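You operate a simulated robot arm through the tools that you are given. There is no shell and no other tool.

The job below is to be done with a simulated robot arm. You get a single attempt, and the scene is never put back.

TASK
Sow the pot in the holder by the card, firm the soil and add the tag with that code.
Fine: seed tube and tamper go back. Set down upright: tamper.

Only the result counts: the job must be done as asked and must still hold three seconds after the hand-in. Knocking over, shifting, dropping, spilling or breaking anything else fails it.

THE ROBOT
A 6-joint arm with a two-finger parallel gripper, fixed in place. Base frame: the origin is at the foot of the arm, x ahead of it, y to its left, z up; the work surface is at about z = 0.76. Readings come in m, degrees, newtons and seconds.
With the tool pointing down near the work surface it reaches from about 0.3 to 0.74 m from the base axis. Its first joint turns from -66.0 to 66.0 degrees. Payload 2.45 kg.
Tool frame: the origin (TCP) lies between the finger pads and is the grasp point; the fingertips stand 0.024 m ahead of it; z points along the fingers, y is the line along which they close. Largest opening 0.068 m; finger width 0.017, thickness 0.01; the body of the gripper, 0.04 by 0.07 m, starts 0.041 m behind the TCP.
Orientation is that of the tool frame in the base frame, as a unit quaternion [x, y, z, w]. With the fingers straight down and closing along the base's y, the tool's x points along the base's -x, its y along +y and its z along -z.

THE INTERFACE
- The arm moves only by the tool nudge_tool. Its argument "targets" is a list that holds one entry, the list of rows, each a list of 7 numbers: the turn, a rotation vector about the tool's x, y, z in units of 5 degrees (1.0 is 5 degrees), then the shift along the tool's x, y, z in units of 20 mm (1.0 is 20 mm), then the opening, from 0 (shut) to 1 (fully open). In form: [[[rx, ry, rz, dx, dy, dz, grip], ...]]. A call has 1 to 20 rows; each row shifts and turns the commanded pose from where the row before left it, along the tool's axes as they then stand. A call with a number of a shift or a turn outside -1 to 1 is refused whole. A row lasts 0.2 s, in which the tool goes at most 0.05 m and 8.6 degrees; a call with a longer step from one row to the next is refused whole, and so is a gripper value outside its range. A pose out of reach is approached as far as the arm can. The call stops where the force on the tool passes 90 N (or 10 N more than at its start, if that is more) or the arm is blocked; 0.2 s more then pass. The fingers move at their own pace (about 0.108 m/s each) and stop on an object; they squeeze with about 30 N. The grip force told is the motor's: it shows also when the fingers shut on nothing. Time passes only in rows, and 0.2 s behind the last, so rows that do not move let the fingers close. The reply holds the time, the measured pose of the TCP, the force on the tool along the base axes, the opening and the grip force, in the units named above and with some noise, with the torque about the TCP (base axes, N m) and any sound that the robot's microphone picked up, and new pictures: "pictures" is both (left out), scene, wrist or none.
- Cameras (640 x 400 px; columns grow to the right, rows downward): "scene" is fixed at [0.1756, 0.4245, 1.4557]; the picture's right is [-0.64, -0.77, 0.00], its down [-0.49, 0.41, -0.77] and it looks along [0.59, -0.49, -0.64] (base axes); focal length 219 px, centre (320, 200). "wrist" rides on the gripper at [0.084, 0.011, -0.075] in the tool frame; the picture's right is [-0.13, 0.99, 0.00], its down [-0.60, -0.08, -0.79] and it looks along [-0.79, -0.10, 0.61] (tool axes); focal length 251 px, centre (320, 200). There is no depth. A picture from a camera that has moved, and an enlarged one, comes with that camera's place and axes in the base frame and with its lens.
- enlarge(camera, box): a new picture of the part [left, top, right, bottom] of that camera's present view, enlarged. The clock stands still meanwhile.
- finish_job(): hands the job in; it is judged then, once.

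Places have to be worked out from the pictures, the camera data and where the tool is seen. Open the gripper and draw the arm clear of the work before you hand the job in, unless the task says otherwise.

The tools are called after ">>>" by a JSON object that holds its "op" and its "data". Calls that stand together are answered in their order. nudge_tool: Moves the arm, as the interface text tells. Its arguments: {"type":"object","properties":{"targets":{"type":"array","items":{"type":"array","items":{"type":"array","items":{"type":"number"}}}},"pictures":{"type":"string","enum":["both","scene","wrist","none"]}},"required":["targets"]} The other tools are called the same way: enlarge (camera, box) takes an enlarged picture of a part of a camera's view; finish_job () hands the job in.

At the start:

```text
clock: 0.0
position: [0.4685, 0.1534, 1.2228]
orientation: [0.0, 1.0, 0.0, 0.001]
force: [-0.4, -0.3, 0.2]
moment: [0.0, 0.02, -0.01]
finger_gap: 0.0682
finger_force: 0.1
```

scene: 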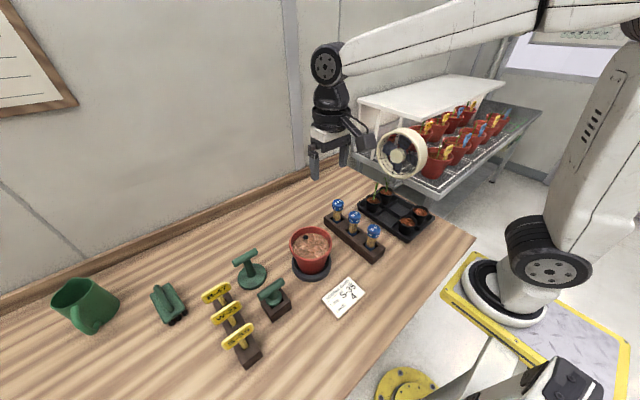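
wrist: 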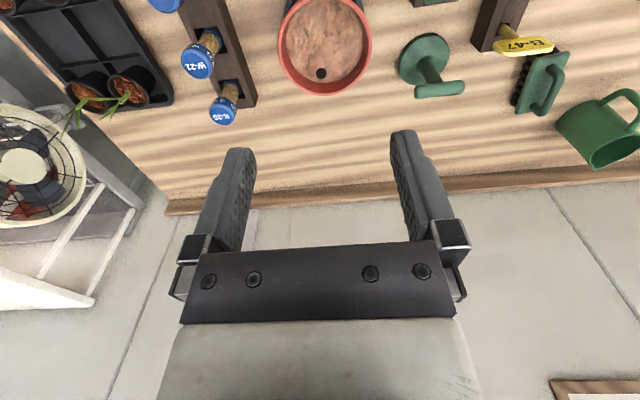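

I start by looking at the card, tubes, tags, and tools in enlarged views to read codes and positions.

>>> {"op": "enlarge", "data": {"camera": "scene", "box": [280, 180, 440, 330]}}

>>> {"op": "enlarge", "data": {"camera": "scene", "box": [180, 230, 310, 380]}}

>>> {"op": "enlarge", "data": {"camera": "scene", "box": [315, 270, 375, 325]}}

>>> {"op": "enlarge", "data": {"camera": "scene", "box": [0, 0, 90, 120]}}

>>> {"op": "enlarge", "data": {"camera": "wrist", "box": [0, 0, 400, 200]}}

>>> {"op": "enlarge", "data": {"camera": "wrist", "box": [360, 0, 640, 180]}}

>>> {"op": "enlarge", "data": {"camera": "scene", "box": [350, 70, 550, 200]}}

```text
2.67 times, centred on (360, 255) of scene
camera zoom: at [0.1756, 0.4245, 1.4557], right [-0.64, -0.77, 0.0], down [-0.49, 0.41, -0.77], along [0.59, -0.49, -0.64], focal length 584 px, centre (213, 53)
```

zoom: 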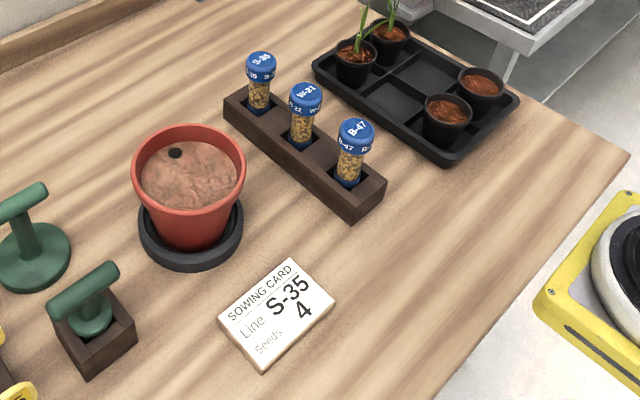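

```text
2.67 times, centred on (245, 305) of scene
camera zoom: at [0.1756, 0.4245, 1.4557], right [-0.64, -0.77, 0.0], down [-0.49, 0.41, -0.77], along [0.59, -0.49, -0.64], focal length 584 px, centre (520, -80)
```

zoom: 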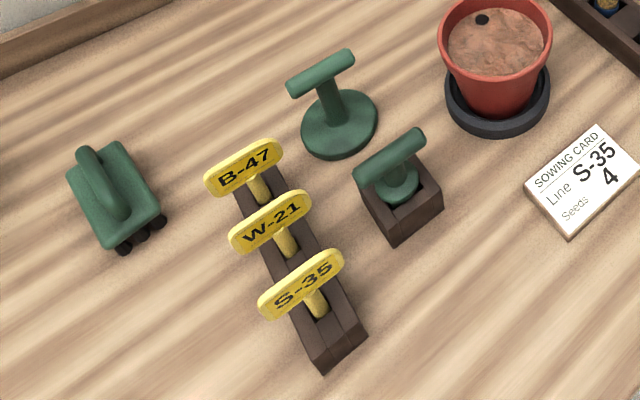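

```text
7.27 times, centred on (345, 298) of scene
camera zoom: at [0.1756, 0.4245, 1.4557], right [-0.64, -0.77, 0.0], down [-0.49, 0.41, -0.77], along [0.59, -0.49, -0.64], focal length 1592 px, centre (138, -509)
```

zoom: 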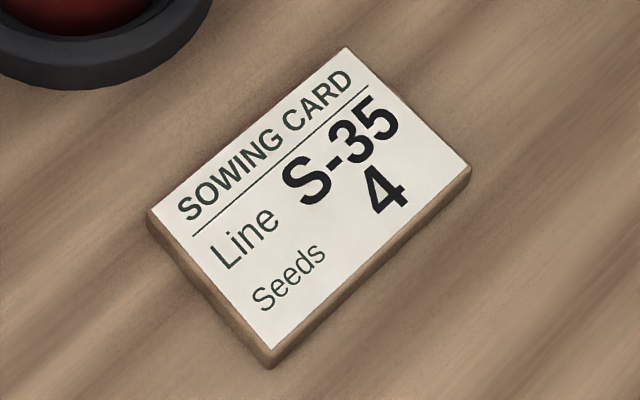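

```text
3.33 times, centred on (45, 60) of scene
camera zoom: at [0.1756, 0.4245, 1.4557], right [-0.64, -0.77, 0.0], down [-0.49, 0.41, -0.77], along [0.59, -0.49, -0.64], focal length 730 px, centre (1237, 667)
```

zoom: 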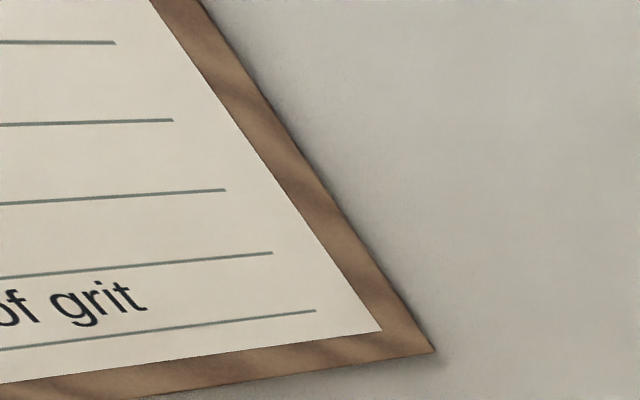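

```text
1.60 times, centred on (200, 100) of wrist
camera zoom: at [0.3838, 0.164, 1.2974], right [0.13, 0.99, 0.0], down [0.6, -0.08, 0.79], along [0.79, -0.1, -0.61], focal length 402 px, centre (512, 360)
```

zoom: 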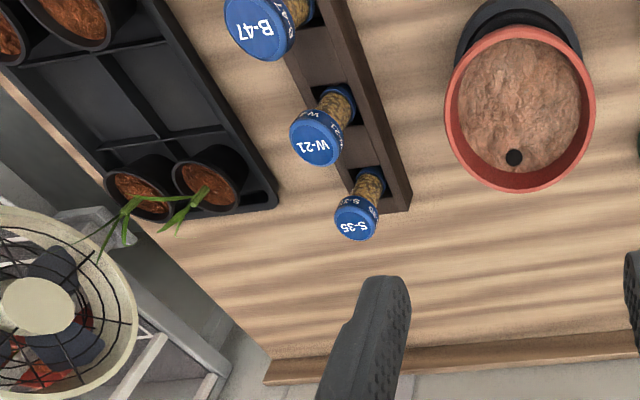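

```text
2.22 times, centred on (500, 90) of wrist
camera zoom: at [0.3838, 0.164, 1.2974], right [0.13, 0.99, 0.0], down [0.6, -0.08, 0.79], along [0.79, -0.1, -0.61], focal length 559 px, centre (-80, 444)
```

zoom: 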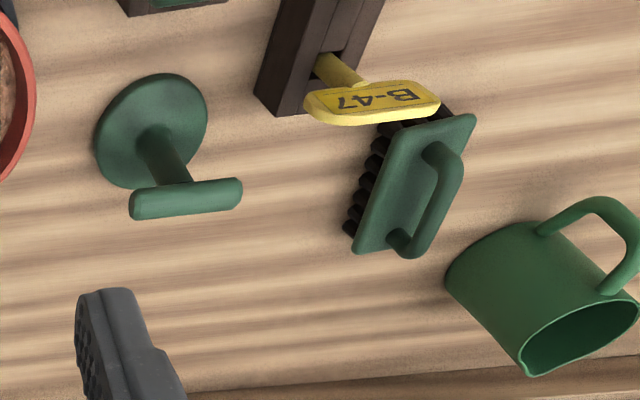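

```text
3.08 times, centred on (450, 135) of scene
camera zoom: at [0.1756, 0.4245, 1.4557], right [-0.64, -0.77, 0.0], down [-0.49, 0.41, -0.77], along [0.59, -0.49, -0.64], focal length 674 px, centre (-80, 400)
```

zoom: 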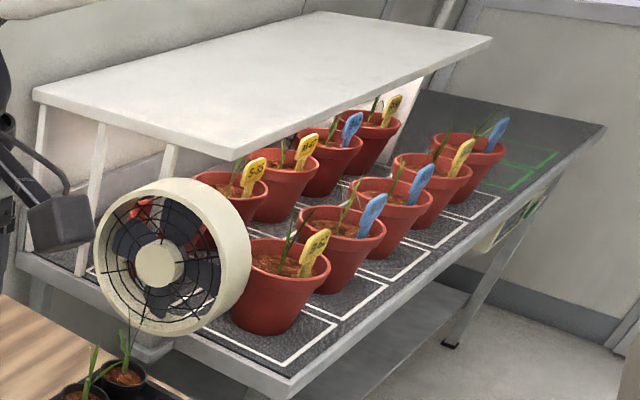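

The card says S-35, 4 seeds. There is a notice on the wall partly out of view ("…of grit"), so I pitch the wrist camera up and shift left to read it before doing anything.

>>> {"op": "nudge_tool", "data": {"targets": [[[0, -1, 0, 0, 1, 0, 1], [0, -1, 0, 0, 1, 0, 1], [0, -1, 0, 0, 1, 0, 1], [0, -1, 0, 0, 1, 0, 1], [0, -1, 0, 0, 1, 0, 1], [0, -1, 0, 0, 1, 0, 1], [0, -1, 0, 0, 1, 0, 1], [0, -1, 0, 0, 1, 0, 1], [0, 0, 0, 0, 1, 0, 1], [0, 0, 0, 0, 1, 0, 1]]], "pictures": "both"}}

```text
clock: 2.2
position: [0.4672, 0.3515, 1.223]
orientation: [0.001, 0.939, 0.001, 0.344]
force: [-0.1, 0.6, 0.2]
moment: [-0.02, 0.01, 0.01]
finger_gap: 0.0681
finger_force: 0.1
camera wrist: at [0.3549, 0.363, 1.225], right [0.1, 0.99, 0.08], down [-0.05, -0.08, 1.0], along [0.99, -0.1, 0.04], focal length 251 px, centre (320, 200)
```

scene: 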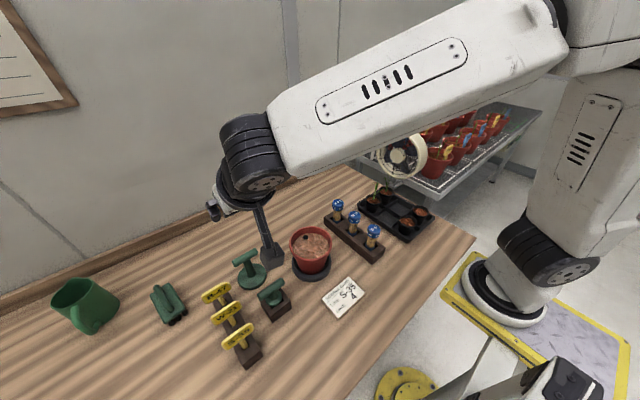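
wrist: 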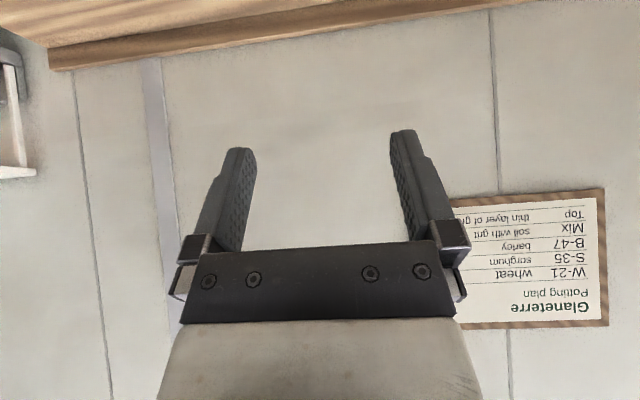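

>>> {"op": "enlarge", "data": {"camera": "wrist", "box": [440, 180, 620, 340]}}

```text
2.50 times, centred on (530, 260) of wrist
camera zoom: at [0.3549, 0.363, 1.225], right [0.1, 0.99, 0.08], down [-0.05, -0.08, 1.0], along [0.99, -0.1, 0.04], focal length 629 px, centre (-205, 50)
```

zoom: 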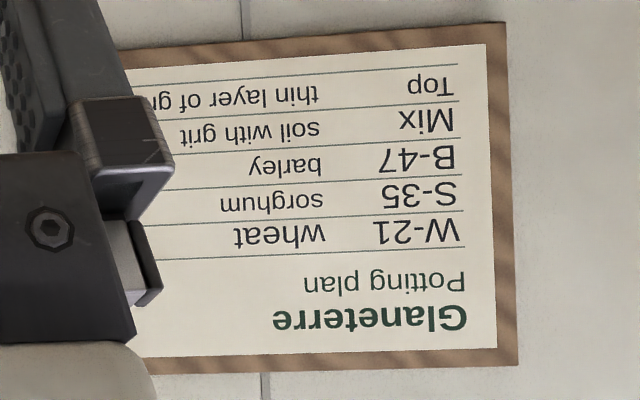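

The notice is only a potting plan (S-35 = sorghum). I return the tool to straight down and look closer at the two T-handled tools and the tags.

>>> {"op": "nudge_tool", "data": {"targets": [[[0, 1, 0, 0, 0, 0, 1], [0, 1, 0, 0, 0, 0, 1], [0, 1, 0, 0, 0, 0, 1], [0, 1, 0, 0, 0, 0, 1], [0, 1, 0, 0, 0, 0, 1], [0, 1, 0, 0, 0, 0, 1], [0, 1, 0, 0, 0, 0, 1], [0, 1, 0, 0, 0, 0, 1], [0, 0, 0, 1, 0, 0.5, 1], [0, 0, 0, 1, 0, 0.5, 1], [0, 0, 0, 1, 0, 0.5, 1], [0, 0, 0, 1, 0, 0.5, 1], [0, 0, 0, 0, 0, 0.5, 1], [0, 0, 0, 0, 0, 0.5, 1]]], "pictures": "both"}}

```text
clock: 5.2
position: [0.3869, 0.3526, 1.1625]
orientation: [0.0, 1.0, -0.001, 0.0]
force: [-0.2, -0.3, 1.2]
moment: [-0.01, -0.01, -0.01]
finger_gap: 0.0682
finger_force: 0.1
camera wrist: at [0.3034, 0.3642, 1.237], right [0.13, 0.99, 0.0], down [0.6, -0.08, 0.79], along [0.79, -0.1, -0.61], focal length 251 px, centre (320, 200)
```

scene: 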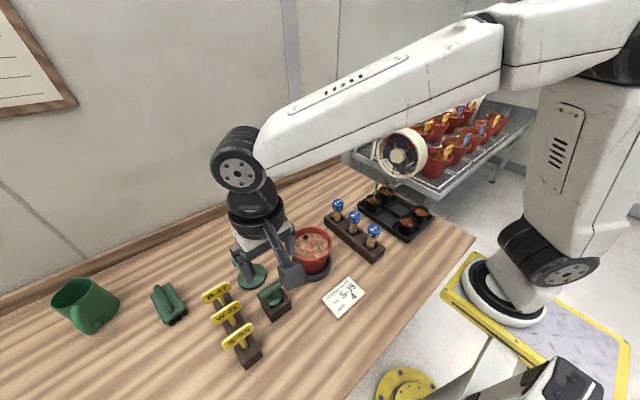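
wrist: 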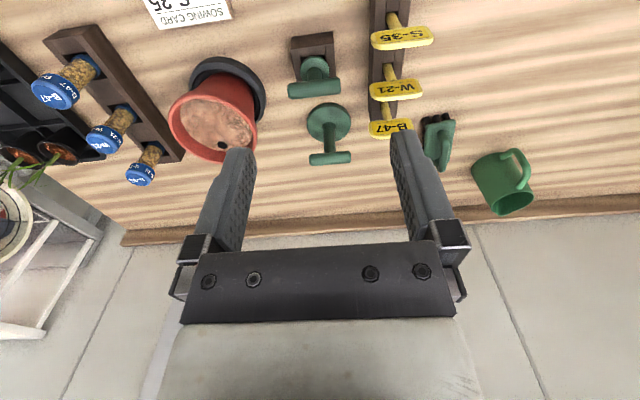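

>>> {"op": "enlarge", "data": {"camera": "wrist", "box": [270, 0, 470, 180]}}

>>> {"op": "enlarge", "data": {"camera": "wrist", "box": [20, 0, 280, 200]}}

```text
2.22 times, centred on (370, 90) of wrist
camera zoom: at [0.3034, 0.3642, 1.237], right [0.13, 0.99, 0.0], down [0.6, -0.08, 0.79], along [0.79, -0.1, -0.61], focal length 559 px, centre (209, 444)
```

zoom: 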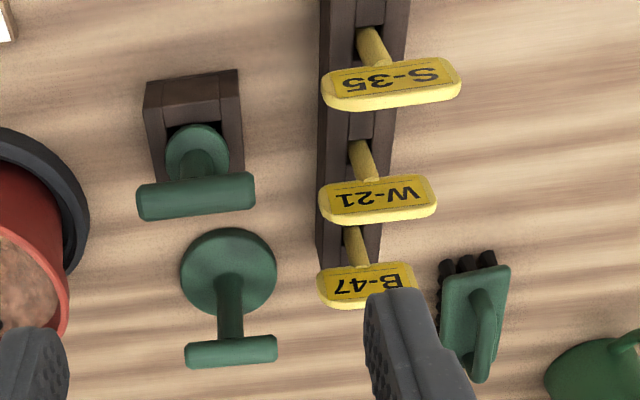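

```text
2.00 times, centred on (150, 100) of wrist
camera zoom: at [0.3034, 0.3642, 1.237], right [0.13, 0.99, 0.0], down [0.6, -0.08, 0.79], along [0.79, -0.1, -0.61], focal length 503 px, centre (660, 400)
```

zoom: 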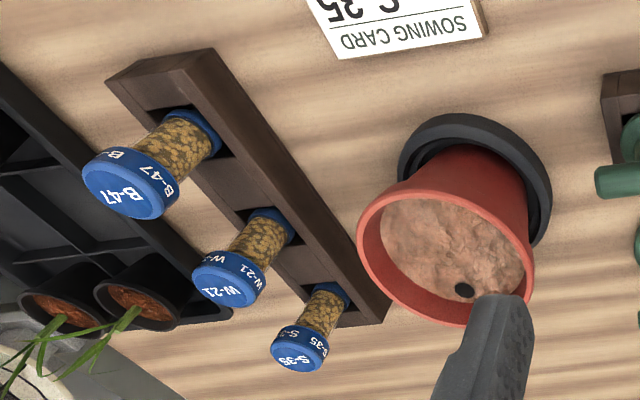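

Tool A (disc standing on the table, ~(0.64, 0.34)) is the tamper; tool B in the box looks like a dibber. Seed tube S-35 is the farthest in its rack, cap about (0.62, −0.036, 0.895). I move over the tube rack for a close look.

>>> {"op": "nudge_tool", "data": {"targets": [[[0, 0, 0, -0.3825, -0.98, 0.1, 1], [0, 0, 0, -0.3825, -0.98, 0.1, 1], [0, 0, 0, -0.3825, -0.98, 0.1, 1], [0, 0, 0, -0.3825, -0.98, 0.1, 1], [0, 0, 0, -0.3825, -0.98, 0.1, 1], [0, 0, 0, -0.3825, -0.98, 0.1, 1], [0, 0, 0, -0.3825, -0.98, 0.1, 1], [0, 0, 0, -0.3825, -0.98, 0.1, 1], [0, 0, 0, -0.3825, -0.98, 0.1, 1], [0, 0, 0, -0.3825, -0.98, 0.1, 1], [0, 0, 0, -0.3825, -0.98, 0.1, 1], [0, 0, 0, -0.3825, -0.98, 0.1, 1], [0, 0, 0, -0.3825, -0.98, 0.1, 1], [0, 0, 0, -0.3825, -0.98, 0.1, 1], [0, 0, 0, -0.3825, -0.98, 0.1, 1], [0, 0, 0, -0.3825, -0.98, 0.1, 1], [0, 0, 0, -0.3825, -0.98, 0.1, 1], [0, 0, 0, -0.3825, -0.98, 0.1, 1], [0, 0, 0, -0.3825, -0.98, 0.1, 1], [0, 0, 0, -0.3825, -0.98, 0.1, 1]]], "pictures": "both"}}

```text
clock: 9.4
position: [0.5414, -0.0389, 1.1205]
orientation: [0.0, 1.0, 0.0, 0.001]
force: [-0.4, 0.7, 0.4]
moment: [0.01, 0.0, 0.01]
finger_gap: 0.0681
finger_force: 0.0
camera wrist: at [0.4574, -0.0283, 1.1961], right [0.13, 0.99, 0.0], down [0.6, -0.08, 0.79], along [0.79, -0.1, -0.61], focal length 251 px, centre (320, 200)
```

scene: 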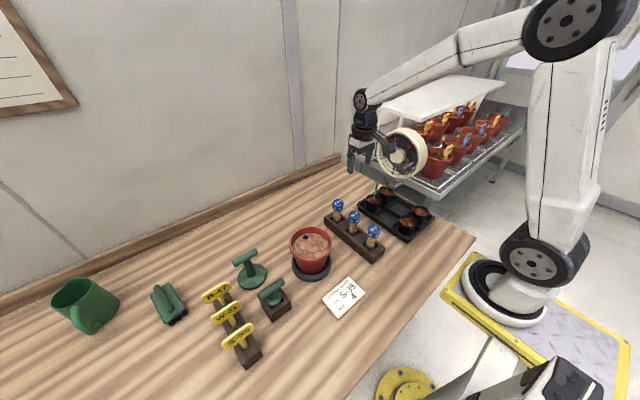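
wrist: 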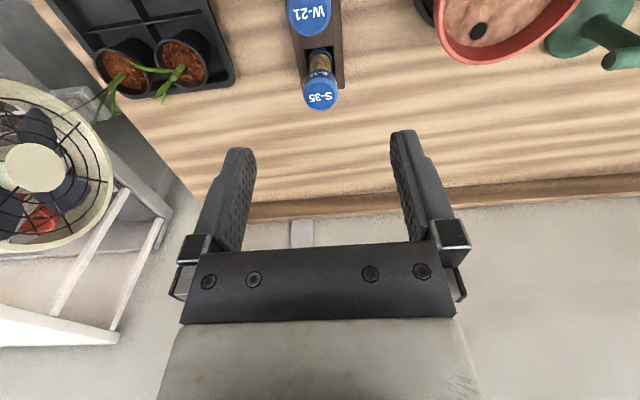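

>>> {"op": "enlarge", "data": {"camera": "wrist", "box": [260, 0, 400, 130]}}

>>> {"op": "enlarge", "data": {"camera": "scene", "box": [320, 185, 400, 260]}}

>>> {"op": "enlarge", "data": {"camera": "scene", "box": [280, 215, 345, 285]}}

>>> {"op": "enlarge", "data": {"camera": "scene", "box": [220, 235, 300, 325]}}

>>> {"op": "enlarge", "data": {"camera": "scene", "box": [195, 275, 275, 370]}}

```text
3.08 times, centred on (330, 65) of wrist
camera zoom: at [0.4574, -0.0283, 1.1961], right [0.13, 0.99, 0.0], down [0.6, -0.08, 0.79], along [0.79, -0.1, -0.61], focal length 774 px, centre (289, 615)
```

zoom: 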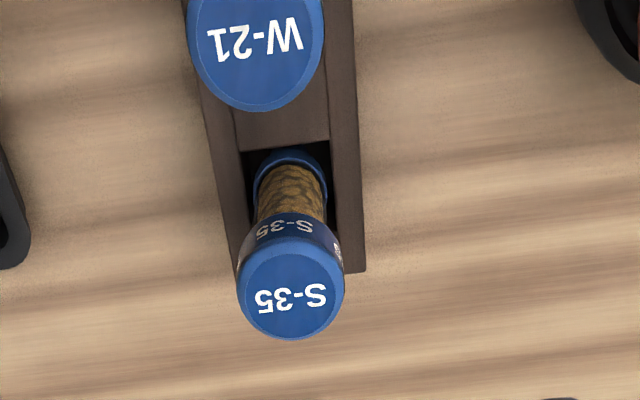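

```text
5.33 times, centred on (360, 222) of scene
camera zoom: at [0.1756, 0.4245, 1.4557], right [-0.64, -0.77, 0.0], down [-0.49, 0.41, -0.77], along [0.59, -0.49, -0.64], focal length 1168 px, centre (107, 80)
```

zoom: 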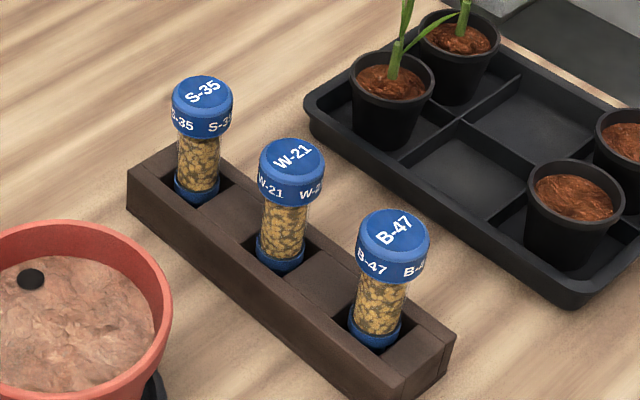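

```text
5.71 times, centred on (312, 250) of scene
camera zoom: at [0.1756, 0.4245, 1.4557], right [-0.64, -0.77, 0.0], down [-0.49, 0.41, -0.77], along [0.59, -0.49, -0.64], focal length 1251 px, centre (363, -86)
```

zoom: 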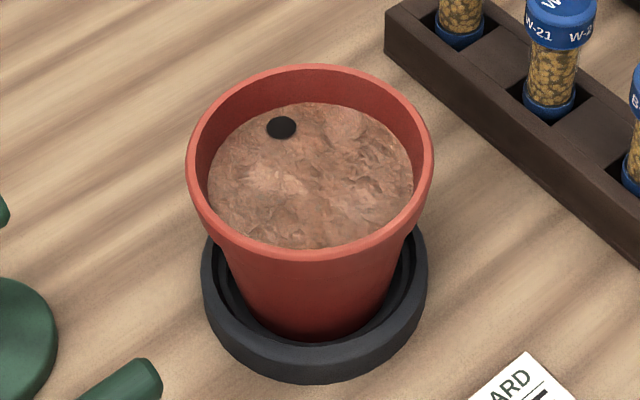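

```text
4.44 times, centred on (260, 280) of scene
camera zoom: at [0.1756, 0.4245, 1.4557], right [-0.64, -0.77, 0.0], down [-0.49, 0.41, -0.77], along [0.59, -0.49, -0.64], focal length 973 px, centre (587, -156)
```

zoom: 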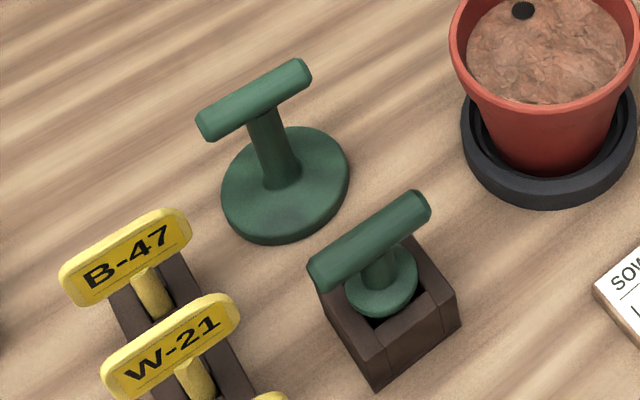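

```text
4.21 times, centred on (235, 322) of scene
camera zoom: at [0.1756, 0.4245, 1.4557], right [-0.64, -0.77, 0.0], down [-0.49, 0.41, -0.77], along [0.59, -0.49, -0.64], focal length 922 px, centre (678, -316)
```

zoom: 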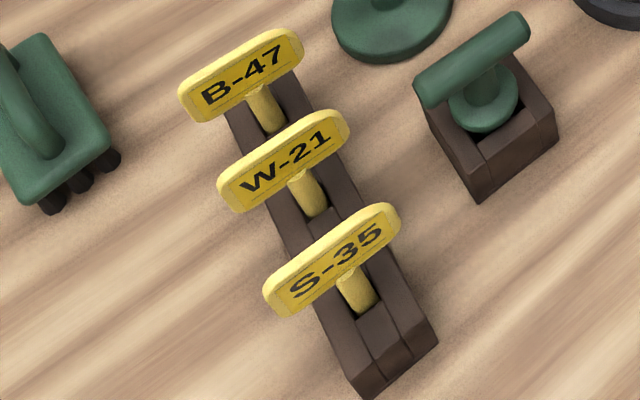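

No hole is visible in the caps; I'll grip the tube on its clear body at a 45° tilt with the wrist on the +y side so it can be tipped later. First I roll the tool −90° about its axis at this safe height.

>>> {"op": "nudge_tool", "data": {"targets": [[[0, 0, -1, 0, 0, 0, 1], [0, 0, -1, 0, 0, 0, 1], [0, 0, -1, 0, 0, 0, 1], [0, 0, -1, 0, 0, 0, 1], [0, 0, -1, 0, 0, 0, 1], [0, 0, -1, 0, 0, 0, 1], [0, 0, -1, 0, 0, 0, 1], [0, 0, -1, 0, 0, 0, 1], [0, 0, -1, 0, 0, 0, 1], [0, 0, -1, 0, 0, 0, 1], [0, 0, -1, 0, 0, 0, 1], [0, 0, -1, 0, 0, 0, 1], [0, 0, -1, 0, 0, 0, 1], [0, 0, -1, 0, 0, 0, 1], [0, 0, -1, 0, 0, 0, 1], [0, 0, -1, 0, 0, 0, 1], [0, 0, -1, 0, 0, 0, 1], [0, 0, -1, 0, 0, 0, 1]]], "pictures": "both"}}

```text
clock: 13.2
position: [0.5414, -0.0391, 1.122]
orientation: [0.707, -0.707, 0.0, -0.001]
force: [0.5, -0.3, -0.3]
moment: [-0.01, 0.02, -0.01]
finger_gap: 0.0681
finger_force: 0.1
camera wrist: at [0.5311, -0.1238, 1.1977], right [-0.99, 0.13, 0.0], down [0.08, 0.6, 0.79], along [0.1, 0.79, -0.61], focal length 251 px, centre (320, 200)
```

scene: 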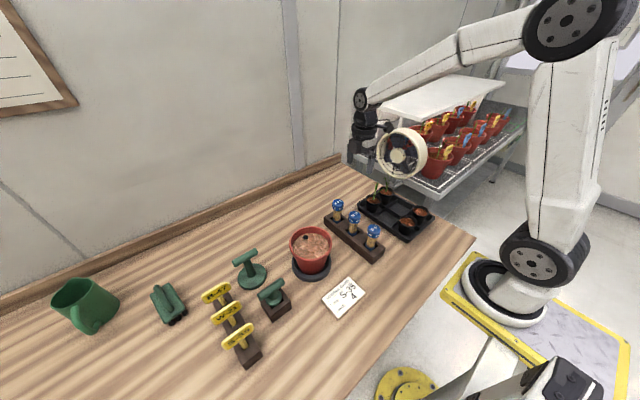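
wrist: 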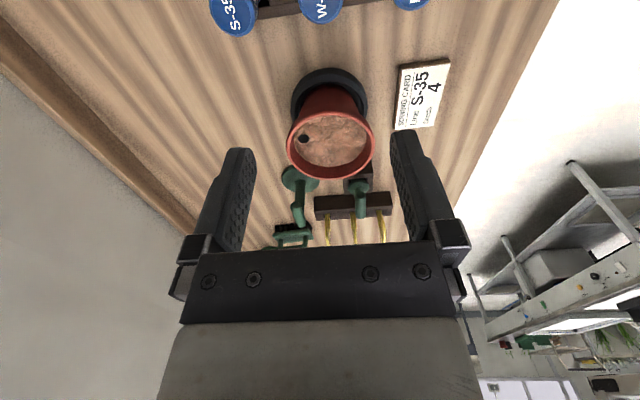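

Now I tilt the tool 45° (wrist to +y) while shifting +x so the wrist camera looks nearly straight down on the S-35 tube for accurate localisation.

>>> {"op": "nudge_tool", "data": {"targets": [[[0, 1, 0, 0, -0.5, 0, 1], [0, 1, 0, 0, -0.5, 0, 1], [0, 1, 0, 0, -0.5, 0, 1], [0, 1, 0, 0, -0.5, 0, 1], [0, 1, 0, 0, -0.5, 0, 1], [0, 1, 0, 0, -0.5, 0, 1], [0, 1, 0, 0, -0.5, 0, 1], [0, 1, 0, 0, -0.5, 0, 1], [0, 1, 0, 0, -0.5, 0, 1]]], "pictures": "both"}}

```text
clock: 15.2
position: [0.6313, -0.0387, 1.1233]
orientation: [-0.653, 0.653, -0.272, -0.27]
force: [-1.1, -0.7, 0.4]
moment: [0.0, -0.04, -0.04]
finger_gap: 0.0677
finger_force: 0.0
camera wrist: at [0.6213, -0.0448, 1.2357], right [-0.99, 0.09, -0.09], down [0.08, 0.99, 0.13], along [0.1, 0.12, -0.99], focal length 251 px, centre (320, 200)
```

scene: 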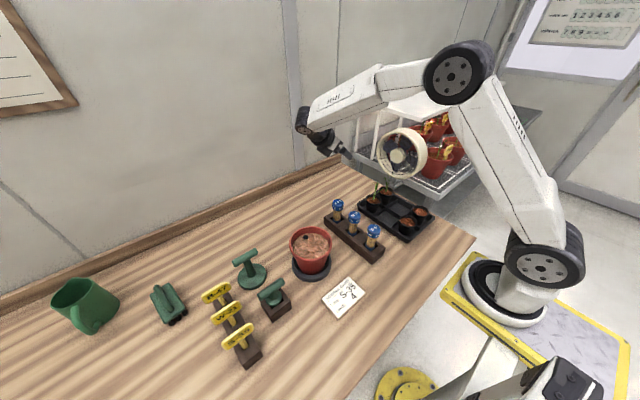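
wrist: 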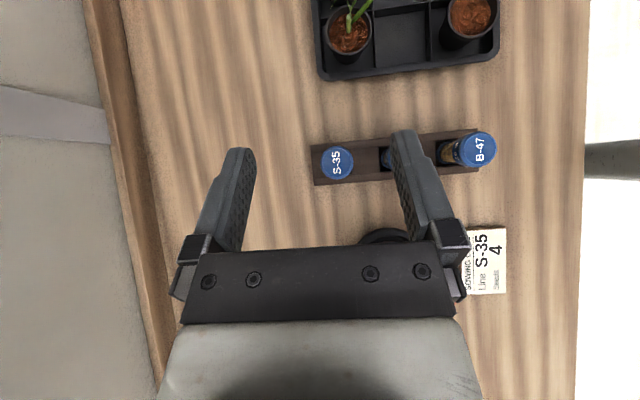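

The overhead view puts the S-35 cap at (0.629, −0.051), top at z≈0.895. I descend to a standoff along the 45° approach line aimed at the cap and check alignment.

>>> {"op": "nudge_tool", "data": {"targets": [[[0, 0, 0, -0.911, 0.0144, 0.45, 1], [0, 0, 0, -0.911, 0.0144, 0.45, 1], [0, 0, 0, -0.911, 0.0144, 0.45, 1], [0, 0, 0, -0.911, 0.0144, 0.45, 1], [0, 0, 0, -0.911, 0.0144, 0.45, 1], [0, 0, 0, -0.911, 0.0144, 0.45, 1], [0, 0, 0, -0.911, 0.0144, 0.45, 1], [0, 0, 0, -0.911, 0.0144, 0.45, 1], [0, 0, 0, -0.911, 0.0144, 0.45, 1], [0, 0, 0, 0, 0, 0.75, 1], [0, 0, 0, 0, 0, 0.75, 1]]], "pictures": "both"}}

```text
clock: 17.6
position: [0.6291, -0.0008, 0.9296]
orientation: [-0.652, 0.654, -0.272, -0.271]
force: [-0.3, 0.4, -0.3]
moment: [0.05, 0.0, -0.01]
finger_gap: 0.0679
finger_force: 0.1
camera wrist: at [0.6182, -0.008, 1.0422], right [-0.99, 0.09, -0.09], down [0.08, 0.99, 0.13], along [0.1, 0.13, -0.99], focal length 251 px, centre (320, 200)
```

scene: 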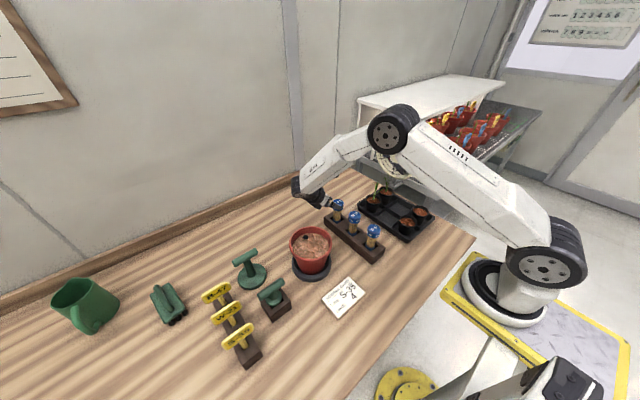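
wrist: 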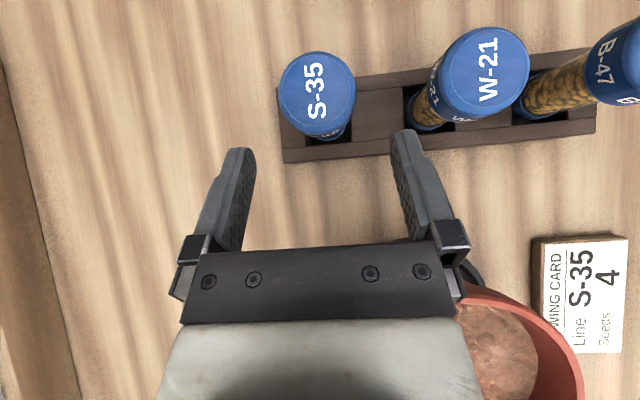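

Alignment is good (cap seen at (0.630, −0.050)). I advance the remaining 71 mm along the tool axis to the cap grip point, keeping the fingers open, and check.

>>> {"op": "nudge_tool", "data": {"targets": [[[0, 0, 0, 0, 0, 0.9, 1], [0, 0, 0, 0, 0, 0.9, 1], [0, 0, 0, 0, 0, 0.9, 1], [0, 0, 0, 0, 0, 0.85, 1]]], "pictures": "both"}}

```text
clock: 18.6
position: [0.6301, -0.0522, 0.8793]
orientation: [-0.652, 0.655, -0.271, -0.27]
force: [-0.2, -0.4, -0.1]
moment: [-0.03, 0.0, 0.0]
finger_gap: 0.068
finger_force: 0.1
camera wrist: at [0.6185, -0.058, 0.9911], right [-0.99, 0.09, -0.09], down [0.08, 0.99, 0.13], along [0.1, 0.13, -0.99], focal length 251 px, centre (320, 200)
```

scene: 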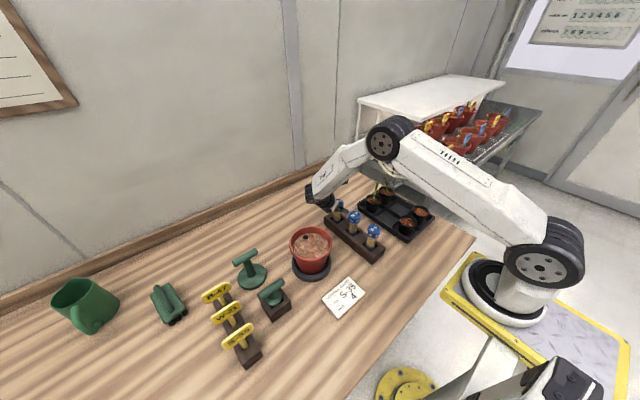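
wrist: 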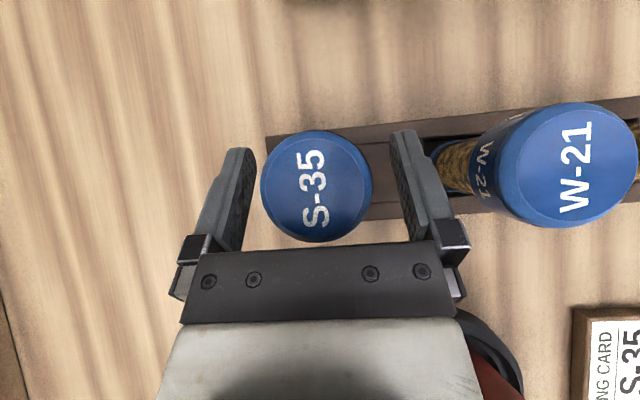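

The cap sits centred between the fingers. I close on it and check the gap and force.

>>> {"op": "nudge_tool", "data": {"targets": [[[0, 0, 0, 0, 0, 0, 0], [0, 0, 0, 0, 0, 0, 0], [0, 0, 0, 0, 0, 0, 0], [0, 0, 0, 0, 0, 0, 0]]], "pictures": "wrist"}}

```text
clock: 19.6
position: [0.6292, -0.0507, 0.8788]
orientation: [0.653, -0.653, 0.272, 0.27]
force: [0.0, 0.3, 0.2]
moment: [0.01, -0.04, 0.02]
finger_gap: 0.0432
finger_force: 29.7
camera wrist: at [0.6185, -0.0579, 0.9912], right [-0.99, 0.09, -0.09], down [0.08, 0.99, 0.13], along [0.1, 0.13, -0.99], focal length 251 px, centre (320, 200)
```

wrist: 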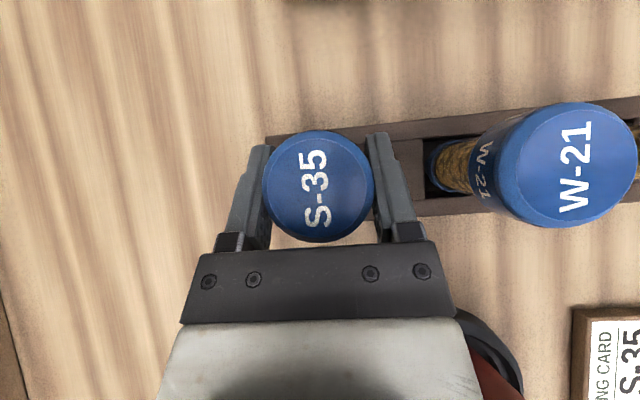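

Grip is firm at 43 mm. I lift 40 mm straight up and check that the whole tube comes out.

>>> {"op": "nudge_tool", "data": {"targets": [[[0, 0, 0, 0.3535, 0, -0.3535, 0], [0, 0, 0, 0.3535, 0, -0.3535, 0], [0, 0, 0, 0.3535, 0, -0.3535, 0], [0, 0, 0, 0.3535, 0, -0.3535, 0]]], "pictures": "both"}}

>>> {"op": "enlarge", "data": {"camera": "scene", "box": [290, 160, 390, 240]}}

```text
clock: 20.6
position: [0.6285, -0.0518, 0.9174]
orientation: [-0.653, 0.653, -0.272, -0.27]
force: [0.0, 0.2, -0.8]
moment: [-0.01, -0.02, 0.02]
finger_gap: 0.0436
finger_force: 29.7
camera wrist: at [0.6177, -0.0585, 1.0304], right [-0.99, 0.09, -0.09], down [0.08, 0.99, 0.13], along [0.1, 0.13, -0.99], focal length 251 px, centre (320, 200)
```

scene: 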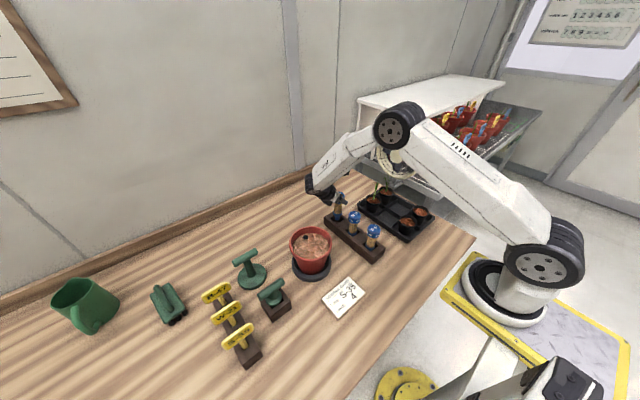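
wrist: 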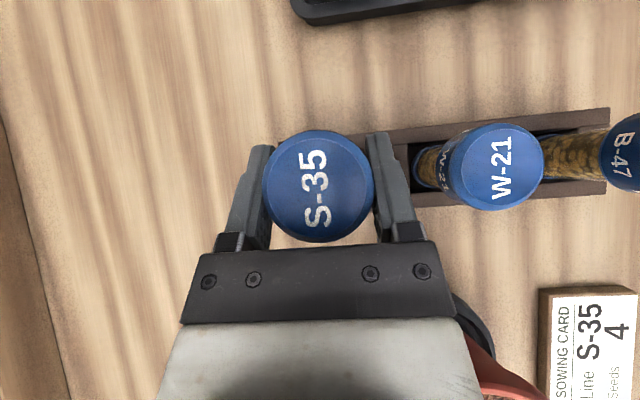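

```text
5.00 times, centred on (340, 200) of scene
camera zoom: at [0.1756, 0.4245, 1.4557], right [-0.64, -0.77, 0.0], down [-0.49, 0.41, -0.77], along [0.59, -0.49, -0.64], focal length 1095 px, centre (220, 200)
```

zoom: 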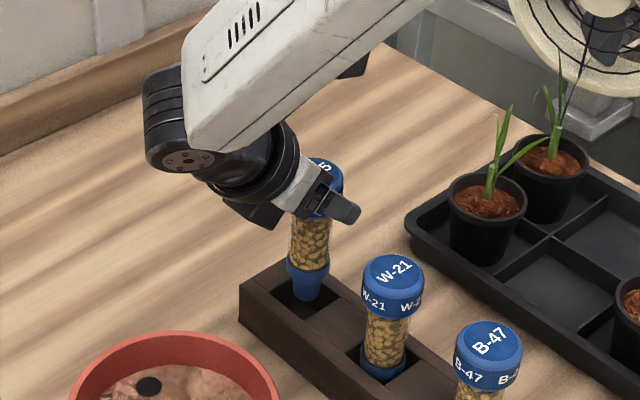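

The whole tube lifts, and its lower end has a narrower blue nozzle. I lift further to clear everything and look closely at that end.

>>> {"op": "nudge_tool", "data": {"targets": [[[0, 0, 0, 0.53, 0, -0.53, 0], [0, 0, 0, 0.53, 0, -0.53, 0], [0, 0, 0, 0.53, 0, -0.53, 0], [0, 0, 0, 0.53, 0, -0.53, 0], [0, 0, 0, 0.53, 0, -0.53, 0], [0, 0, 0, 0.53, 0, -0.53, 0], [0, 0, 0, 0.53, 0, -0.53, 0], [0, 0, 0, 0.53, 0, -0.53, 0], [0, 0, 0, 0.53, 0, -0.53, 0], [0, 0, 0, 0.53, 0, -0.53, 0]]], "pictures": "both"}}

>>> {"op": "enlarge", "data": {"camera": "scene", "box": [300, 130, 390, 220]}}

```text
clock: 22.8
position: [0.6301, -0.053, 1.0688]
orientation: [-0.653, 0.654, -0.271, -0.269]
force: [0.4, -0.2, -0.3]
moment: [-0.02, -0.01, -0.01]
finger_gap: 0.0433
finger_force: 30.4
camera wrist: at [0.6189, -0.0592, 1.1813], right [-0.99, 0.09, -0.09], down [0.08, 0.99, 0.13], along [0.11, 0.13, -0.99], focal length 251 px, centre (320, 200)
```

scene: 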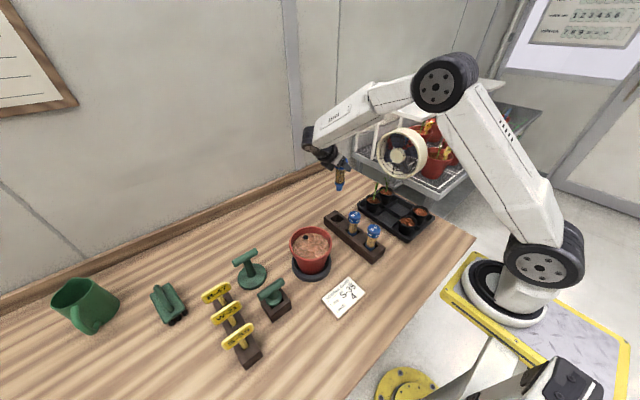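
wrist: 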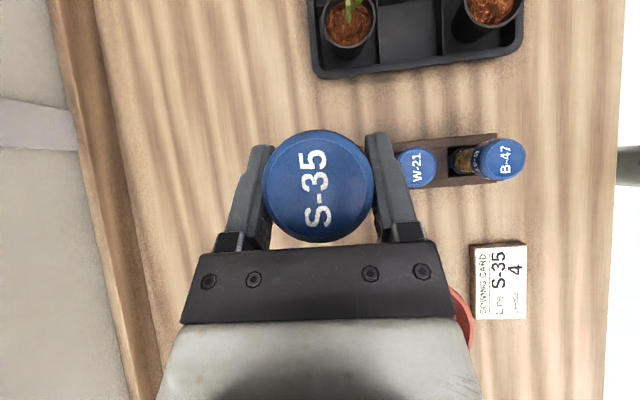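

```text
4.44 times, centred on (345, 175) of scene
camera zoom: at [0.1756, 0.4245, 1.4557], right [-0.64, -0.77, 0.0], down [-0.49, 0.41, -0.77], along [0.59, -0.49, -0.64], focal length 973 px, centre (209, 311)
```

zoom: 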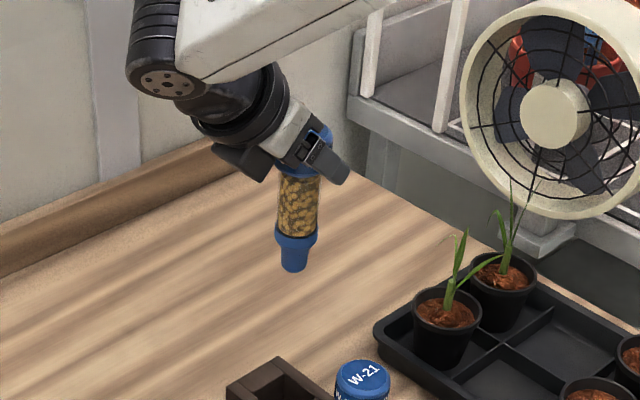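

The tube is a dropper with a nozzle at its lower end, so it is used nozzle-down. I carry it upright past the pot so the wrist camera can see the pot from above and locate its centre and the dark hole precisely.

>>> {"op": "nudge_tool", "data": {"targets": [[[0, 0, 0, -0.712, 0.304, -0.869, 0], [0, 0, 0, -0.712, 0.304, -0.869, 0], [0, 0, 0, -0.712, 0.304, -0.869, 0], [0, 0, 0, -0.712, 0.304, -0.869, 0], [0, 0, 0, -0.712, 0.304, -0.869, 0], [0, 0, 0, -0.712, 0.304, -0.869, 0], [0, 0, 0, -0.712, 0.304, -0.869, 0], [0, 0, 0, -0.712, 0.304, -0.869, 0], [0, 0, 0, -0.712, 0.304, -0.869, 0], [0, 0, 0, -0.712, 0.304, -0.869, 0], [0, 0, 0, -0.712, 0.304, -0.869, 0], [0, 0, 0, -0.712, 0.304, -0.869, 0], [0, 0, 0, -0.712, 0.304, -0.869, 0], [0, 0, 0, -0.712, 0.304, -0.869, 0]]], "pictures": "both"}}

>>> {"op": "enlarge", "data": {"camera": "wrist", "box": [230, 0, 420, 140]}}

>>> {"op": "enlarge", "data": {"camera": "scene", "box": [240, 140, 340, 220]}}

```text
clock: 25.8
position: [0.5419, 0.2599, 1.1008]
orientation: [-0.652, 0.654, -0.272, -0.271]
force: [1.1, -1.3, -0.7]
moment: [-0.02, 0.04, -0.01]
finger_gap: 0.0433
finger_force: 30.2
camera wrist: at [0.5318, 0.253, 1.213], right [-0.99, 0.09, -0.09], down [0.08, 0.99, 0.13], along [0.11, 0.13, -0.99], focal length 251 px, centre (320, 200)
```

scene: 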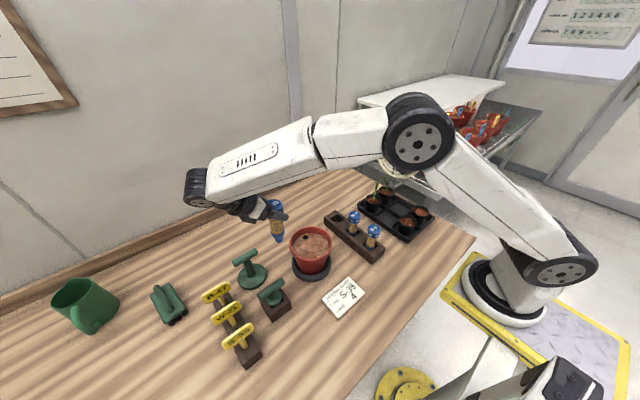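
wrist: 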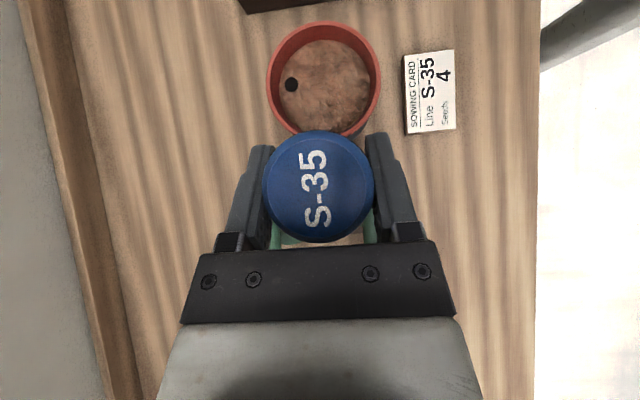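

```text
2.86 times, centred on (325, 70) of wrist
camera zoom: at [0.5318, 0.253, 1.213], right [-0.99, 0.09, -0.09], down [0.08, 0.99, 0.13], along [0.11, 0.13, -0.99], focal length 718 px, centre (306, 571)
```

zoom: 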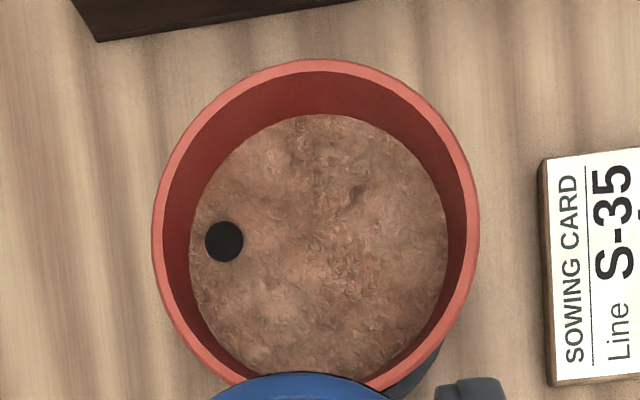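

```text
5.00 times, centred on (290, 180) of scene
camera zoom: at [0.1756, 0.4245, 1.4557], right [-0.64, -0.77, 0.0], down [-0.49, 0.41, -0.77], along [0.59, -0.49, -0.64], focal length 1095 px, centre (470, 300)
```

zoom: 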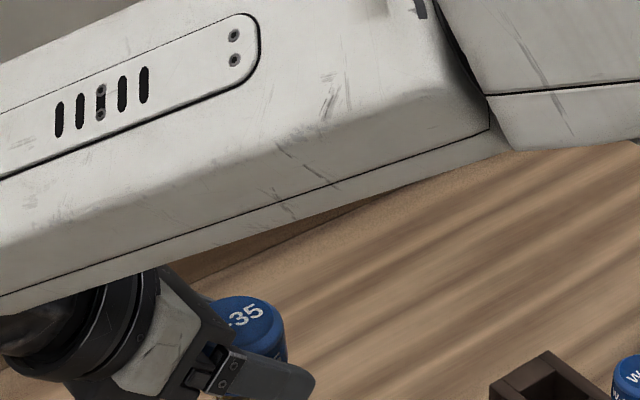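

The pot centre is about (0.548, 0.146), rim z≈0.887, soil z≈0.861; the dark 18 mm hole at (0.593, 0.139) matches the tag stem, so it is for the tag. I bring the tube upright over the middle of the soil, tip still above the rim.

>>> {"op": "nudge_tool", "data": {"targets": [[[0, 0, 0, 0.1725, 0.0125, 0.8, 0], [0, 0, 0, 0.1725, 0.0125, 0.8, 0], [0, 0, 0, 0.1725, 0.0125, 0.8, 0], [0, 0, 0, 0.1725, 0.0125, 0.8, 0], [0, 0, 0, 0.1725, 0.0125, 0.8, 0], [0, 0, 0, 0.1725, 0.0125, 0.8, 0], [0, 0, 0, 0.1725, 0.0125, 0.8, 0], [0, 0, 0, 0.1725, 0.0125, 0.8, 0]]], "pictures": "both"}}

>>> {"op": "enlarge", "data": {"camera": "scene", "box": [260, 180, 360, 290]}}

```text
clock: 27.6
position: [0.5414, 0.1517, 1.0283]
orientation: [-0.652, 0.654, -0.271, -0.271]
force: [0.4, 0.1, 0.3]
moment: [0.0, 0.01, -0.03]
finger_gap: 0.0434
finger_force: 30.2
camera wrist: at [0.5317, 0.1444, 1.1409], right [-0.99, 0.09, -0.09], down [0.08, 0.99, 0.13], along [0.11, 0.13, -0.99], focal length 251 px, centre (320, 200)
```

scene: 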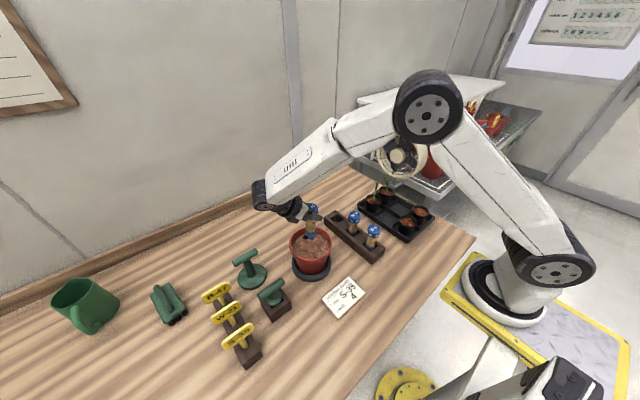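
wrist: 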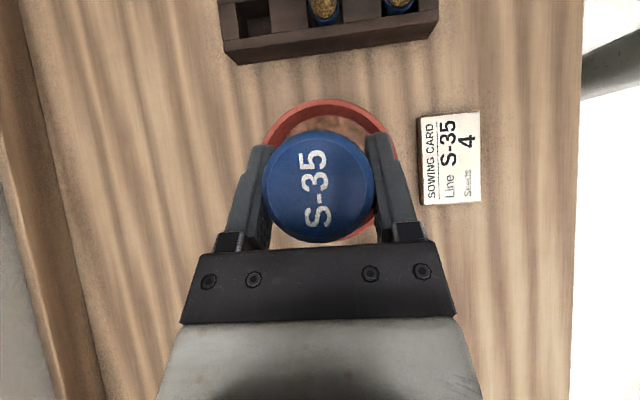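

```text
3.64 times, centred on (310, 235) of scene
camera zoom: at [0.1756, 0.4245, 1.4557], right [-0.64, -0.77, 0.0], down [-0.49, 0.41, -0.77], along [0.59, -0.49, -0.64], focal length 796 px, centre (356, 73)
```

zoom: 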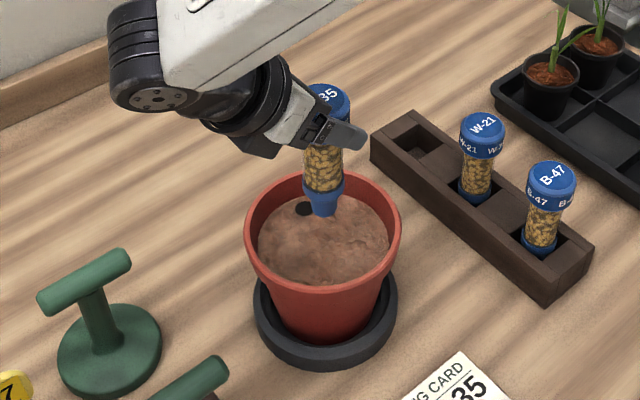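

The nozzle is over the soil and nothing has dropped so far. I lower it 40 mm slowly to just above the soil and watch readings.

>>> {"op": "nudge_tool", "data": {"targets": [[[0, 0, 0, -0.3535, 0, 0.3535, 0], [0, 0, 0, -0.3535, 0, 0.3535, 0], [0, 0, 0, -0.3535, 0, 0.3535, 0], [0, 0, 0, -0.3535, 0, 0.3535, 0]]], "pictures": "scene"}}

>>> {"op": "enlarge", "data": {"camera": "scene", "box": [280, 200, 340, 270]}}

```text
clock: 28.6
position: [0.5431, 0.1523, 0.9887]
orientation: [-0.653, 0.654, -0.272, -0.27]
force: [1.0, -1.1, -0.3]
moment: [0.0, 0.0, 0.02]
finger_gap: 0.0435
finger_force: 29.7
```

scene: 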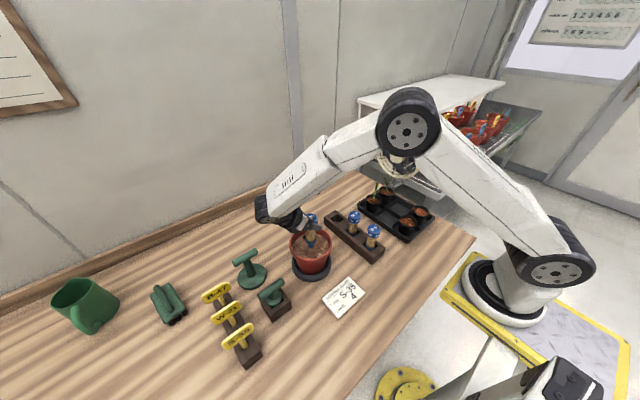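

```text
5.71 times, centred on (310, 235) of scene
camera zoom: at [0.1756, 0.4245, 1.4557], right [-0.64, -0.77, 0.0], down [-0.49, 0.41, -0.77], along [0.59, -0.49, -0.64], focal length 1251 px, centre (377, 0)
```

zoom: 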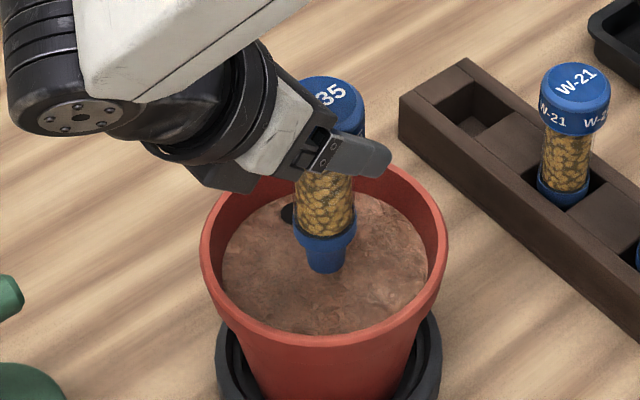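

The nozzle is just above the soil. I lower it in 1.5 mm steps, watching force and any sound, to see whether touching the soil releases a seed.

>>> {"op": "nudge_tool", "data": {"targets": [[[0, 0, 0, -0.053, 0, 0.053, 0], [0, 0, 0, -0.053, 0, 0.053, 0], [0, 0, 0, -0.053, 0, 0.053, 0], [0, 0, 0, -0.053, 0, 0.053, 0], [0, 0, 0, -0.053, 0, 0.053, 0]]], "pictures": "scene"}}

>>> {"op": "enlarge", "data": {"camera": "scene", "box": [280, 200, 340, 270]}}

```text
clock: 29.8
position: [0.5425, 0.1514, 0.9794]
orientation: [-0.652, 0.655, -0.271, -0.27]
force: [-0.4, -0.3, -1.1]
moment: [-0.02, 0.02, 0.0]
finger_gap: 0.0437
finger_force: 30.1
```

scene: 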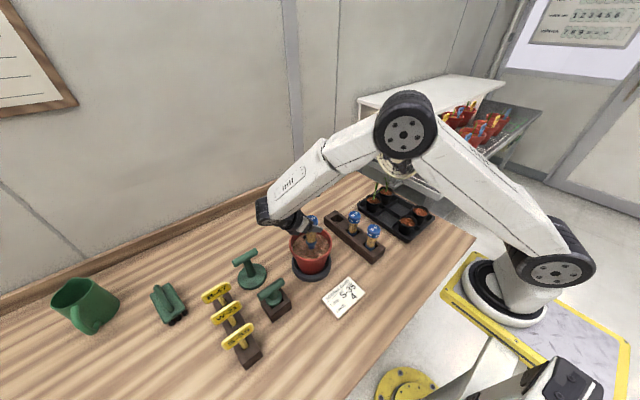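

```text
5.71 times, centred on (310, 235) of scene
camera zoom: at [0.1756, 0.4245, 1.4557], right [-0.64, -0.77, 0.0], down [-0.49, 0.41, -0.77], along [0.59, -0.49, -0.64], focal length 1251 px, centre (377, 0)
```

zoom: 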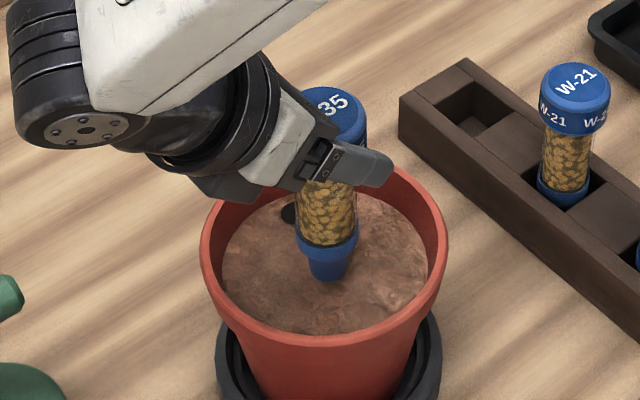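

No contact yet. I continue down in 1.5 mm steps.

>>> {"op": "nudge_tool", "data": {"targets": [[[0, 0, 0, -0.053, 0, 0.053, 0], [0, 0, 0, -0.053, 0, 0.053, 0], [0, 0, 0, -0.053, 0, 0.053, 0], [0, 0, 0, -0.053, 0, 0.053, 0]]], "pictures": "scene"}}

>>> {"op": "enlarge", "data": {"camera": "scene", "box": [280, 200, 340, 270]}}

```text
clock: 30.8
position: [0.5426, 0.1521, 0.9764]
orientation: [-0.652, 0.654, -0.272, -0.269]
force: [-2.7, -0.5, 20.5]
moment: [0.05, 0.37, -0.02]
finger_gap: 0.0437
finger_force: 30.3
```

scene: 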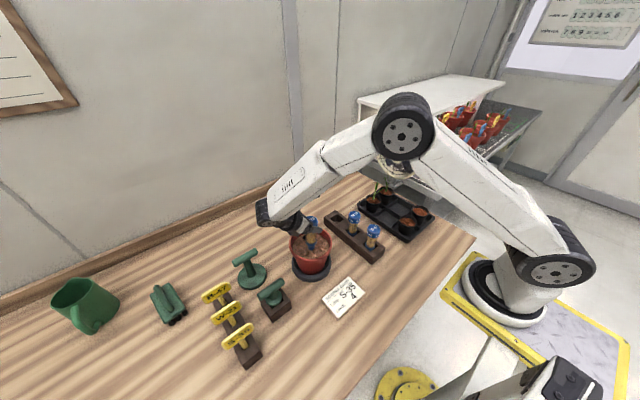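

```text
5.71 times, centred on (310, 235) of scene
camera zoom: at [0.1751, 0.4244, 1.4558], right [-0.64, -0.77, 0.0], down [-0.49, 0.41, -0.77], along [0.59, -0.49, -0.64], focal length 1251 px, centre (377, 0)
```

zoom: 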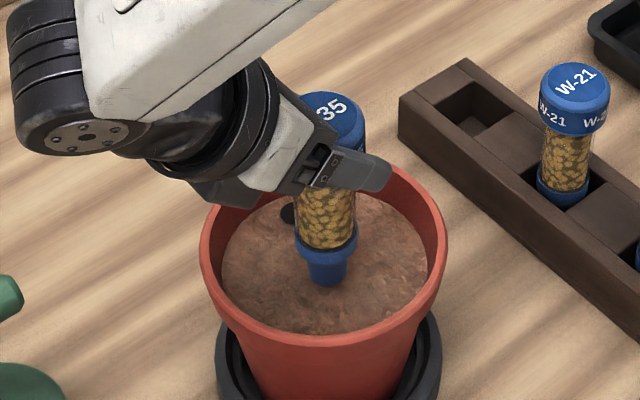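

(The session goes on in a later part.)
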